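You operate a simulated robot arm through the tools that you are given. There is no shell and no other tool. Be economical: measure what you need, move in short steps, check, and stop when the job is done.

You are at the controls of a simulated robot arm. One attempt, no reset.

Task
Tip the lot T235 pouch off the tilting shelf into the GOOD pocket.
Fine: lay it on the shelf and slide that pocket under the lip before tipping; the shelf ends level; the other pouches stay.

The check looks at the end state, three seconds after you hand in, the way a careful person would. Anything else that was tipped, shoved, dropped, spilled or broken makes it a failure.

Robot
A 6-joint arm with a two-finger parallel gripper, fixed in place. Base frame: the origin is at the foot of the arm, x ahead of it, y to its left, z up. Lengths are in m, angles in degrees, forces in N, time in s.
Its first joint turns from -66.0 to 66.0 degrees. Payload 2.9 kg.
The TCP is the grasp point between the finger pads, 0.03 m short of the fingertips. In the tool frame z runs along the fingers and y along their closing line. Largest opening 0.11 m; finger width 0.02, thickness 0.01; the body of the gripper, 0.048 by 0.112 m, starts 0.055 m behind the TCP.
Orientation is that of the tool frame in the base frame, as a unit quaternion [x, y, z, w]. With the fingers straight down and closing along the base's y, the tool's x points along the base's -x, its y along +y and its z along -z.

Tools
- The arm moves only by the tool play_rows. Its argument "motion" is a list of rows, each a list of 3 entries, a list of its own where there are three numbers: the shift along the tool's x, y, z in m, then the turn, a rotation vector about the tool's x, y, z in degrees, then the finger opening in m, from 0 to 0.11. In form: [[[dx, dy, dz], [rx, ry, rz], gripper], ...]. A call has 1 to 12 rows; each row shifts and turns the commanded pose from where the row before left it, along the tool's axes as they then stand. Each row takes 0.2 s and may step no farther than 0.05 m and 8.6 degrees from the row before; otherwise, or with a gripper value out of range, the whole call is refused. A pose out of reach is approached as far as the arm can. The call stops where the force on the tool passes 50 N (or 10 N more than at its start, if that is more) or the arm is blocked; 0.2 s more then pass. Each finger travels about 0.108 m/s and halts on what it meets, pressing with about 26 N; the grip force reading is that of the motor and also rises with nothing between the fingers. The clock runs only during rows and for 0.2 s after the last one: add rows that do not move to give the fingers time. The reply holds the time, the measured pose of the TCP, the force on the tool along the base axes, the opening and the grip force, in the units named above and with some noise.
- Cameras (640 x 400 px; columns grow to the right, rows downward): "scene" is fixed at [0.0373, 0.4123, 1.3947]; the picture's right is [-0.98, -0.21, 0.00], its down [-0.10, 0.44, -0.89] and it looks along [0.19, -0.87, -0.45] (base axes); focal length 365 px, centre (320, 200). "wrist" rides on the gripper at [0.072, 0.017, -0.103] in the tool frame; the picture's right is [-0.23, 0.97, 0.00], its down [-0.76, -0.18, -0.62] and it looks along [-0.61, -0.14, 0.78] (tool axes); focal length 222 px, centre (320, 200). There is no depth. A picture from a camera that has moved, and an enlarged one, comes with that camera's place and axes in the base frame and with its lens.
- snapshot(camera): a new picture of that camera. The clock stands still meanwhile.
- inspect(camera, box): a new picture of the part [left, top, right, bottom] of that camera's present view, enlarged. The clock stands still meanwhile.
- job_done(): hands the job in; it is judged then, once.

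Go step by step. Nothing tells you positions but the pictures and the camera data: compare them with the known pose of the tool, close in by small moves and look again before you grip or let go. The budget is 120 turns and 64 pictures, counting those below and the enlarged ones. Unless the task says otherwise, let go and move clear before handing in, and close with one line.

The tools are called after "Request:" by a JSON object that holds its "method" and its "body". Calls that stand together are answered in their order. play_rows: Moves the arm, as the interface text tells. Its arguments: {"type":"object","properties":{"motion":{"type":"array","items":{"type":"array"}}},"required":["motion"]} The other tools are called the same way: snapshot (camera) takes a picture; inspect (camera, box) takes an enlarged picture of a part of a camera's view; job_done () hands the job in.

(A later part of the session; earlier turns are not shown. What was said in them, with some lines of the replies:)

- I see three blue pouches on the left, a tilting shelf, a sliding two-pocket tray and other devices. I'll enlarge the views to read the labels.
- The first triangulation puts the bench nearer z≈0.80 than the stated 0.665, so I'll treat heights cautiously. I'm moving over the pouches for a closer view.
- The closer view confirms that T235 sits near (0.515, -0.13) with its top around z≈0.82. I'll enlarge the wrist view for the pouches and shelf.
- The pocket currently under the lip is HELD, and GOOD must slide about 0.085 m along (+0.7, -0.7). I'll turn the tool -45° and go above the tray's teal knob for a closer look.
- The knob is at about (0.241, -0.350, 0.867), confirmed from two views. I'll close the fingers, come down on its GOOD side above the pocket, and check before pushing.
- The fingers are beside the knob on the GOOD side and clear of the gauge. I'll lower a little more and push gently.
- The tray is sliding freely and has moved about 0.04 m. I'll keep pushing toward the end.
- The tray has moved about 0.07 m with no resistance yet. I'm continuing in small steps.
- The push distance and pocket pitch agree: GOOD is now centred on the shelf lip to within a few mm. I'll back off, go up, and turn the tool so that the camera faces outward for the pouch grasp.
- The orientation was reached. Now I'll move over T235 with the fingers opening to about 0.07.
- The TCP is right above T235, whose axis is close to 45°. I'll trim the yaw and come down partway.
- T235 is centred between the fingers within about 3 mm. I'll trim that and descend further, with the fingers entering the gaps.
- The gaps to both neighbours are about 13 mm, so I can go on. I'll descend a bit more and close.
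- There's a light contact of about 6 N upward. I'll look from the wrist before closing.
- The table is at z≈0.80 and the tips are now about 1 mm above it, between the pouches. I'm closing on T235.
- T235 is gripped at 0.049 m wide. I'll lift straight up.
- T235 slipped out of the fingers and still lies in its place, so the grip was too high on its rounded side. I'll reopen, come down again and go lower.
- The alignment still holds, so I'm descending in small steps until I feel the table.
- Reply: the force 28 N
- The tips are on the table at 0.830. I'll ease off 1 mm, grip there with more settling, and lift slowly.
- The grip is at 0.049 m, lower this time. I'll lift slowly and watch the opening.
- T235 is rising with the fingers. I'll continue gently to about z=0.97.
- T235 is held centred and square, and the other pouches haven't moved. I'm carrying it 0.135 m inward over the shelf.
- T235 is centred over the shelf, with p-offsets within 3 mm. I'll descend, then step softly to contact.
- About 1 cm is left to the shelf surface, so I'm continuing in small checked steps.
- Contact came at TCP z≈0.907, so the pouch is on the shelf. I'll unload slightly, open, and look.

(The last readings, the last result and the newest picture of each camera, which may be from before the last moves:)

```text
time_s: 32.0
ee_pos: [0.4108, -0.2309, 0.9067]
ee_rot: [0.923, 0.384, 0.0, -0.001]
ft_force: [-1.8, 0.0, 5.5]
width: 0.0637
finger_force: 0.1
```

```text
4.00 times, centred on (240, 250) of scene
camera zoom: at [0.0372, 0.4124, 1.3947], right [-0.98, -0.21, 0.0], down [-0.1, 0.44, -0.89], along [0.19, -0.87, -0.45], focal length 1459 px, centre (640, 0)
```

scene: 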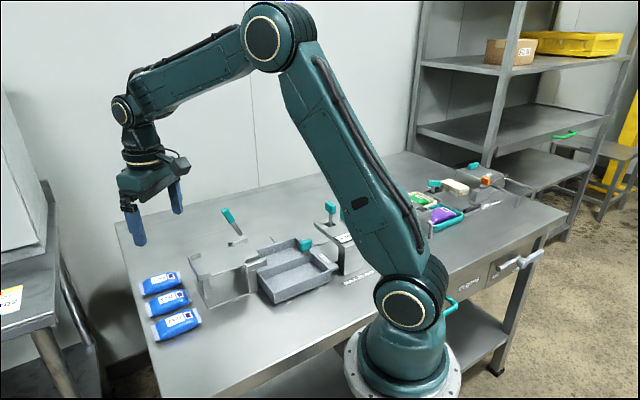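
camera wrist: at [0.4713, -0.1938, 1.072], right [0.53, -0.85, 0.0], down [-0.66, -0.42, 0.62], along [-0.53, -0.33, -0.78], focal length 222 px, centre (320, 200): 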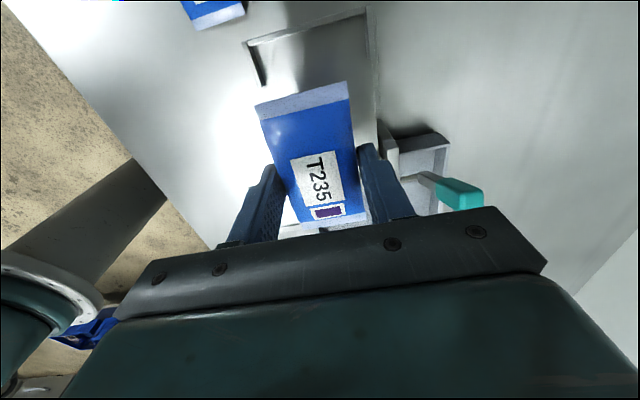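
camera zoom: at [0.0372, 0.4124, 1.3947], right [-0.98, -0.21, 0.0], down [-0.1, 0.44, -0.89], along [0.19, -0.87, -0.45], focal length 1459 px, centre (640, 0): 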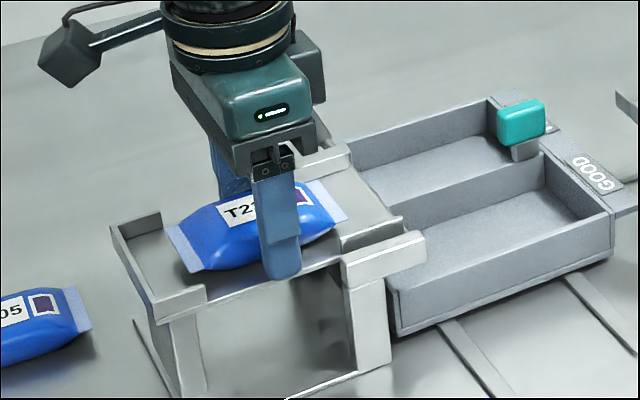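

T235 lies on the shelf. I'm rising clear.

Request:
{"method": "play_rows", "body": {"motion": [[[0, 0, -0.01], [0, 0, 0], 0.064], [[0, 0, -0.03], [0, 0, 0], 0.064], [[0, 0, -0.04], [0, 0, 0], 0.064], [[0, 0, -0.045], [0, 0, 0], 0.064], [[0, 0, -0.035], [0, 0, 0], 0.064]]}}

Request:
{"method": "snapshot", "body": {"camera": "wrist"}}

Request:
{"method": "inspect", "body": {"camera": "scene", "box": [150, 180, 350, 310]}}

```text
time_s: 33.2
ee_pos: [0.4089, -0.2342, 1.0695]
ee_rot: [0.923, 0.385, 0.0, 0.0]
ft_force: [0.5, 0.3, -0.3]
width: 0.0636
finger_force: 0.1
```

```text
22 pictures are left
camera wrist: at [0.4715, -0.1955, 1.1727], right [0.53, -0.85, 0.0], down [-0.66, -0.42, 0.62], along [-0.53, -0.33, -0.78], focal length 222 px, centre (320, 200)
```

wrist: 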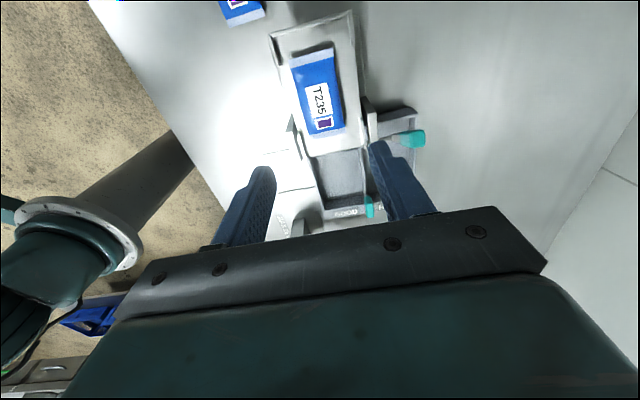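

```text
3.08 times, centred on (250, 245) of scene
camera zoom: at [0.0373, 0.4124, 1.3947], right [-0.98, -0.21, 0.0], down [-0.1, 0.44, -0.89], along [0.19, -0.87, -0.45], focal length 1122 px, centre (535, 62)
```

zoom: 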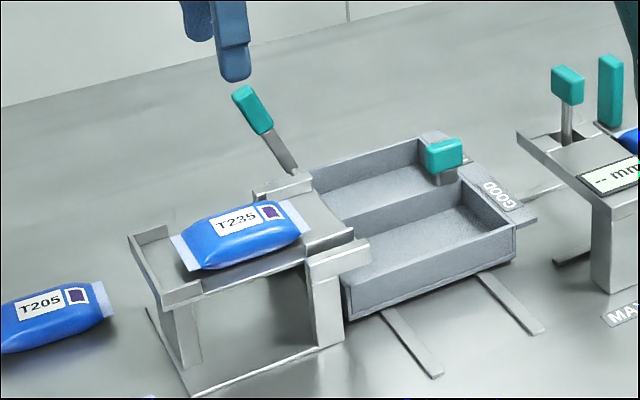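

GOOD is lined up with the shelf and T235 lies square on it. The lever knob is near (0.440, -0.337, 0.938), so I'll turn the tool to straddle it along the tilt direction.

Request:
{"method": "play_rows", "body": {"motion": [[[0, 0, 0], [0, 0, -7.5], 0.05], [[0, 0, 0], [0, 0, -7.5], 0.05], [[0, 0, 0], [0, 0, -7.5], 0.05], [[0, 0, 0], [0, 0, -7.5], 0.05], [[0, 0, 0], [0, 0, -7.5], 0.05], [[0, 0, 0], [0, 0, -7.5], 0.05], [[0, 0, 0], [0, 0, -7.5], 0.05], [[0, 0, 0], [0, 0, -7.5], 0.05], [[0, 0, 0], [0, 0, -7.5], 0.05], [[0, 0, 0], [0, 0, -7.5], 0.05], [[0, 0, 0], [0, 0, -7.5], 0.05], [[0, 0, 0], [0, 0, -7.5], 0.05]]}}

Request:
{"method": "play_rows", "body": {"motion": [[[-0.032, -0.017, 0], [0, 0, 0], 0.05], [[-0.032, -0.017, 0], [0, 0, 0], 0.05], [[-0.03, -0.0165, 0], [0, 0, 0], 0.05], [[0, 0, 0.035], [0, 0, 0], 0.05], [[0, 0, 0.025], [0, 0, 0], 0.05]]}}

Request:
{"method": "snapshot", "body": {"camera": "wrist"}}

Request:
{"method": "inspect", "body": {"camera": "scene", "box": [150, 160, 350, 310]}}

```text
time_s: 35.8
ee_pos: [0.4116, -0.2335, 1.0666]
ee_rot: [0.38, 0.925, 0.0, 0.0]
ft_force: [0.2, 0.6, 0.6]
width: 0.0502
finger_force: 0.1
```

```text
time_s: 37.0
ee_pos: [0.4428, -0.3361, 1.0058]
ee_rot: [0.381, 0.925, 0.0, 0.0]
ft_force: [-1.0, 1.2, -0.2]
width: 0.05
finger_force: 0.1
```

```text
20 pictures are left
camera wrist: at [0.401, -0.2735, 1.1105], right [0.85, 0.53, 0.0], down [0.42, -0.66, 0.62], along [0.33, -0.53, -0.78], focal length 222 px, centre (320, 200)
```

wrist: 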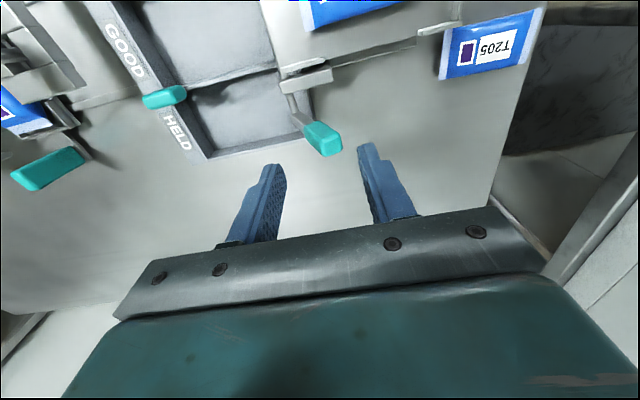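

```text
2.67 times, centred on (250, 235) of scene
camera zoom: at [0.0374, 0.4123, 1.3947], right [-0.98, -0.21, 0.0], down [-0.1, 0.44, -0.89], along [0.19, -0.87, -0.45], focal length 972 px, centre (507, 107)
```

zoom: 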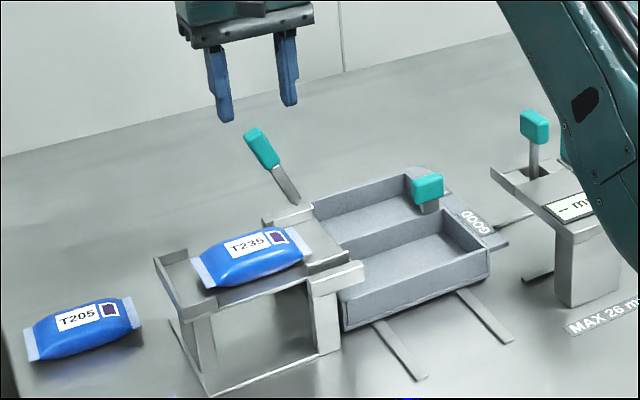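

The knob is directly between the fingers. I'm lowering to straddle it.

Request:
{"method": "play_rows", "body": {"motion": [[[0, 0, 0.025], [0, 0, 0], 0.05], [[0, 0, 0.025], [0, 0, 0], 0.05], [[0, 0, 0.01], [0, 0, 0], 0.05]]}}

Request:
{"method": "inspect", "body": {"camera": "scene", "box": [170, 180, 310, 280]}}

```text
time_s: 37.8
ee_pos: [0.4416, -0.3337, 0.9464]
ee_rot: [0.381, 0.924, -0.001, 0.0]
ft_force: [-0.2, -0.9, 0.1]
width: 0.0501
finger_force: 0.1
```

```text
4.00 times, centred on (240, 230) of scene
camera zoom: at [0.0373, 0.4123, 1.3947], right [-0.98, -0.21, 0.0], down [-0.1, 0.44, -0.89], along [0.19, -0.87, -0.45], focal length 1459 px, centre (640, 80)
```

zoom: 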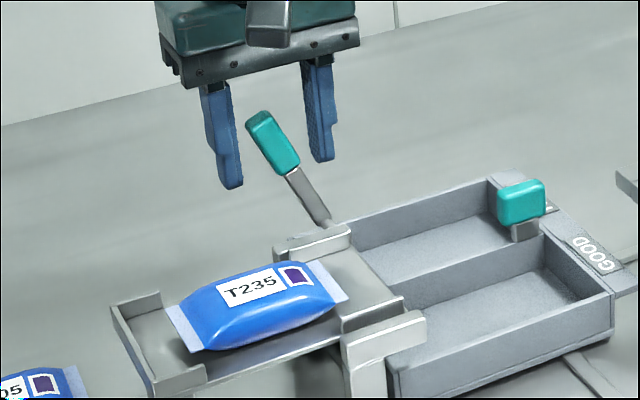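

The fingers straddle the lever knob. I'm pushing it slowly toward the tray.

Request:
{"method": "play_rows", "body": {"motion": [[[0, -0.008, 0], [0, 0, 0], 0.05], [[0, -0.008, 0], [0, 0, 0], 0.05], [[0, -0.008, 0], [0, 0, 0], 0.05], [[0, -0.008, 0], [0, 0, 0], 0.05]]}}

Request:
{"method": "inspect", "body": {"camera": "scene", "box": [170, 180, 330, 290]}}

```text
time_s: 38.8
ee_pos: [0.4191, -0.3573, 0.9463]
ee_rot: [0.381, 0.925, 0.0, 0.0]
ft_force: [2.5, 1.9, 0.9]
width: 0.0518
finger_force: 1.7
```

```text
3.64 times, centred on (250, 235) of scene
camera zoom: at [0.0374, 0.4124, 1.3947], right [-0.98, -0.21, 0.0], down [-0.1, 0.44, -0.89], along [0.19, -0.87, -0.45], focal length 1326 px, centre (574, 73)
```

zoom: 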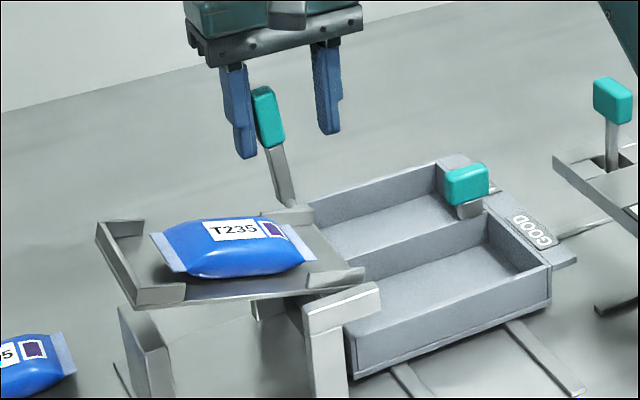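

The shelf is tilting smoothly and the pouch is still resting on it. I'm continuing slowly.

Request:
{"method": "play_rows", "body": {"motion": [[[0, -0.007, 0], [0, 0, 0], 0.05], [[0, -0.007, 0], [0, 0, 0], 0.05], [[0, -0.007, 0], [0, 0, 0], 0.05]]}}

Request:
{"method": "inspect", "body": {"camera": "scene", "box": [170, 180, 330, 290]}}

```text
time_s: 39.6
ee_pos: [0.4047, -0.3724, 0.9461]
ee_rot: [0.381, 0.924, 0.0, 0.0]
ft_force: [2.0, 3.0, 1.3]
width: 0.0528
finger_force: 2.6
```

```text
3.64 times, centred on (250, 235) of scene
camera zoom: at [0.0374, 0.4125, 1.3947], right [-0.98, -0.21, 0.0], down [-0.1, 0.44, -0.89], along [0.19, -0.87, -0.45], focal length 1326 px, centre (574, 73)
```

zoom: 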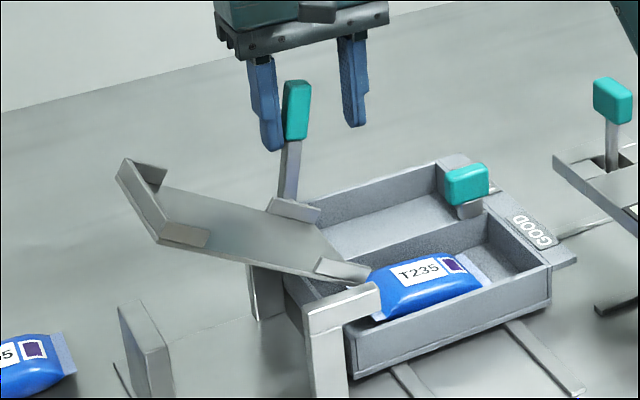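

T235 has already slid into the GOOD pocket. I'll check how it sits before returning the shelf.

Request:
{"method": "inspect", "body": {"camera": "scene", "box": [240, 220, 320, 290]}}

Request:
{"method": "snapshot", "body": {"camera": "wrist"}}

```text
5.71 times, centred on (280, 255) of scene
camera zoom: at [0.0374, 0.4125, 1.3947], right [-0.98, -0.21, 0.0], down [-0.1, 0.44, -0.89], along [0.19, -0.87, -0.45], focal length 2084 px, centre (549, -114)
```

zoom: 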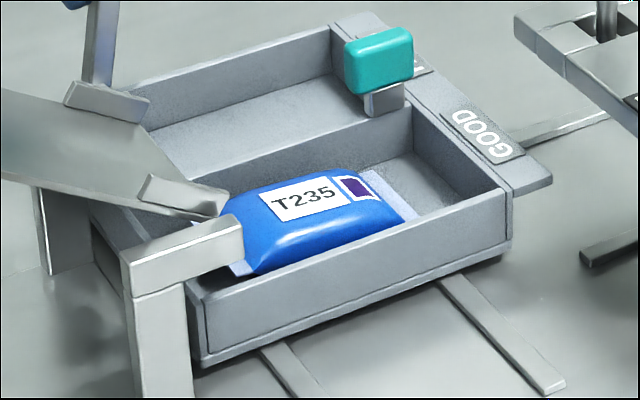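

```text
14 pictures are left
camera wrist: at [0.364, -0.3107, 1.05], right [0.85, 0.53, 0.0], down [0.42, -0.66, 0.62], along [0.33, -0.53, -0.78], focal length 222 px, centre (320, 200)
```

wrist: 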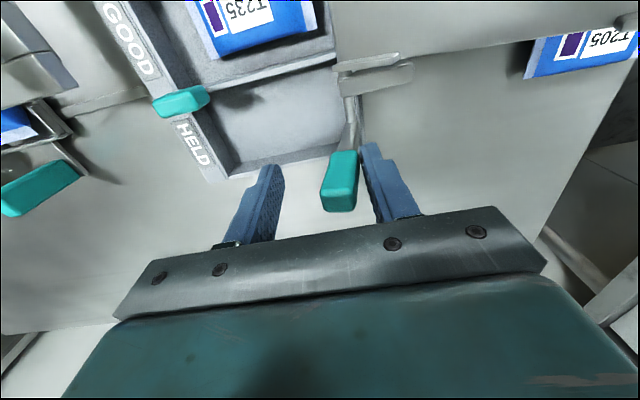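

T235 lies inside the GOOD pocket, clear of the lip. I'm bringing the lever back slowly.

Request:
{"method": "play_rows", "body": {"motion": [[[0, 0.007, 0], [0, 0, 0], 0.05], [[0, 0.007, 0], [0, 0, 0], 0.05], [[0, 0.007, 0], [0, 0, 0], 0.05], [[0, 0.008, 0], [0, 0, 0], 0.05], [[0, 0.008, 0], [0, 0, 0], 0.05], [[0, 0.008, 0], [0, 0, 0], 0.05], [[0, 0.008, 0], [0, 0, 0], 0.05]]}}

Request:
{"method": "inspect", "body": {"camera": "scene", "box": [170, 180, 330, 290]}}

```text
time_s: 41.2
ee_pos: [0.4417, -0.3345, 0.9474]
ee_rot: [0.381, 0.925, 0.0, -0.001]
ft_force: [-0.4, -2.3, 0.8]
width: 0.0511
finger_force: 1.4
```

```text
3.64 times, centred on (250, 235) of scene
camera zoom: at [0.0373, 0.4123, 1.3947], right [-0.98, -0.21, 0.0], down [-0.1, 0.44, -0.89], along [0.19, -0.87, -0.45], focal length 1326 px, centre (574, 73)
```

zoom: 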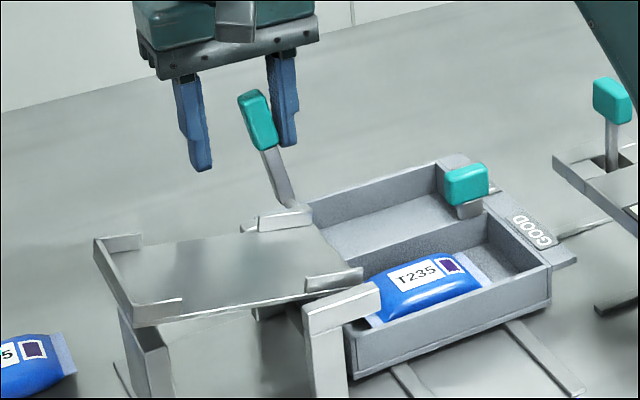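

The shelf is nearly level. I'll push back further until it seats.

Request:
{"method": "play_rows", "body": {"motion": [[[0, 0.005, 0], [0, 0, 0], 0.05], [[0, 0.004, 0], [0, 0, 0], 0.05], [[0, 0.003, 0], [0, 0, 0], 0.05]]}}

Request:
{"method": "play_rows", "body": {"motion": [[[0, 0.003, 0], [0, 0, 0], 0.05]]}}

Request:
{"method": "inspect", "body": {"camera": "scene", "box": [170, 180, 330, 290]}}

```text
time_s: 42.0
ee_pos: [0.4488, -0.3267, 0.9471]
ee_rot: [0.382, 0.924, 0.0, 0.0]
ft_force: [-4.1, -4.6, -2.1]
width: 0.0528
finger_force: 3.3
```

```text
time_s: 42.4
ee_pos: [0.4513, -0.3257, 0.947]
ee_rot: [0.382, 0.924, 0.0, -0.001]
ft_force: [-10.8, -7.6, 0.8]
width: 0.0564
finger_force: 7.1
```

```text
3.64 times, centred on (250, 235) of scene
camera zoom: at [0.0371, 0.4122, 1.3948], right [-0.98, -0.21, 0.0], down [-0.1, 0.44, -0.89], along [0.19, -0.87, -0.45], focal length 1326 px, centre (574, 73)
```

zoom: 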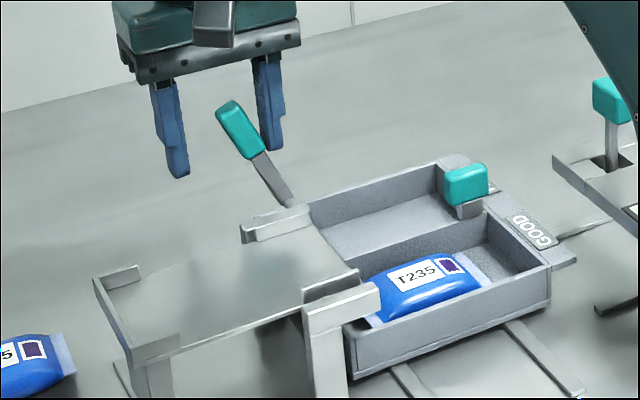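

Resistance has risen and the shelf is resting on its post, level again. I'll centre the fingers off the knob, rise clear, and verify.

Request:
{"method": "play_rows", "body": {"motion": [[[0, -0.012, 0], [0, 0, 0], 0.05], [[0, 0, -0.03], [0, 0, 0], 0.05], [[0, 0, -0.04], [0, 0, 0], 0.05], [[0, 0, -0.045], [0, 0, 0], 0.05]]}}

Request:
{"method": "inspect", "body": {"camera": "scene", "box": [130, 190, 340, 340]}}

Request:
{"method": "inspect", "body": {"camera": "scene", "box": [180, 220, 320, 310]}}

Request:
{"method": "snapshot", "body": {"camera": "wrist"}}

```text
time_s: 43.4
ee_pos: [0.4454, -0.3325, 1.0613]
ee_rot: [0.381, 0.925, -0.001, -0.001]
ft_force: [0.0, 0.1, -0.5]
width: 0.0499
finger_force: 0.1
```

```text
2.67 times, centred on (235, 265) of scene
camera zoom: at [0.0373, 0.4124, 1.3947], right [-0.98, -0.21, 0.0], down [-0.1, 0.44, -0.89], along [0.19, -0.87, -0.45], focal length 972 px, centre (547, 27)
```

zoom: 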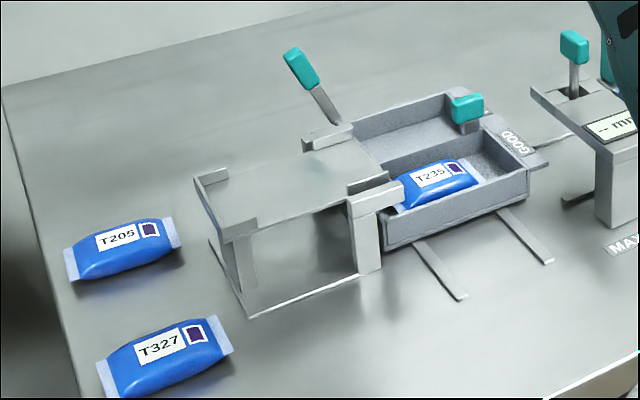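

```text
4.44 times, centred on (250, 265) of scene
camera zoom: at [0.0373, 0.4124, 1.3947], right [-0.98, -0.21, 0.0], down [-0.1, 0.44, -0.89], along [0.19, -0.87, -0.45], focal length 1621 px, centre (631, -89)
```

zoom: 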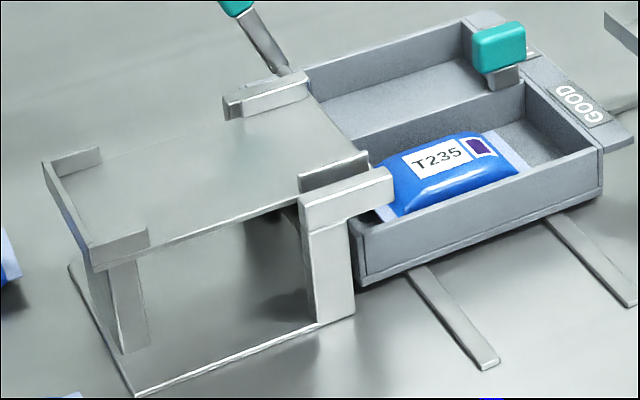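

```text
9 pictures are left
camera wrist: at [0.4047, -0.2711, 1.1657], right [0.85, 0.53, 0.0], down [0.42, -0.66, 0.62], along [0.33, -0.53, -0.78], focal length 222 px, centre (320, 200)
```

wrist: 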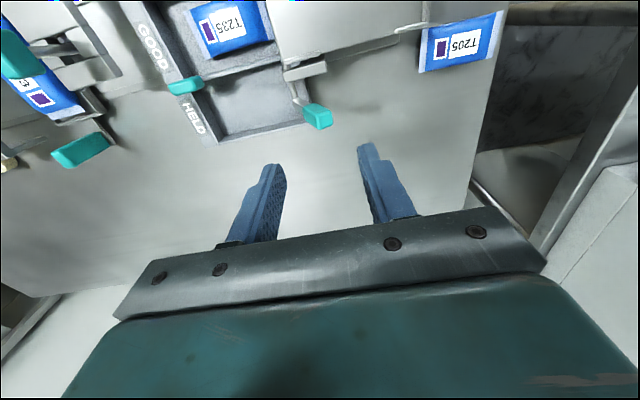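

T235 lies in the GOOD pocket, the lever and shelf are back at their original pixel positions (level), and the other pouches haven't moved. The arm is clear, so I'm handing in.

Request:
{"method": "job_done", "body": {}}

```text
The job is handed in.
```

The T235 pouch was tipped off the shelf into the GOOD pocket. The shelf is level again, the other pouches are still in place, and the job is handed in.
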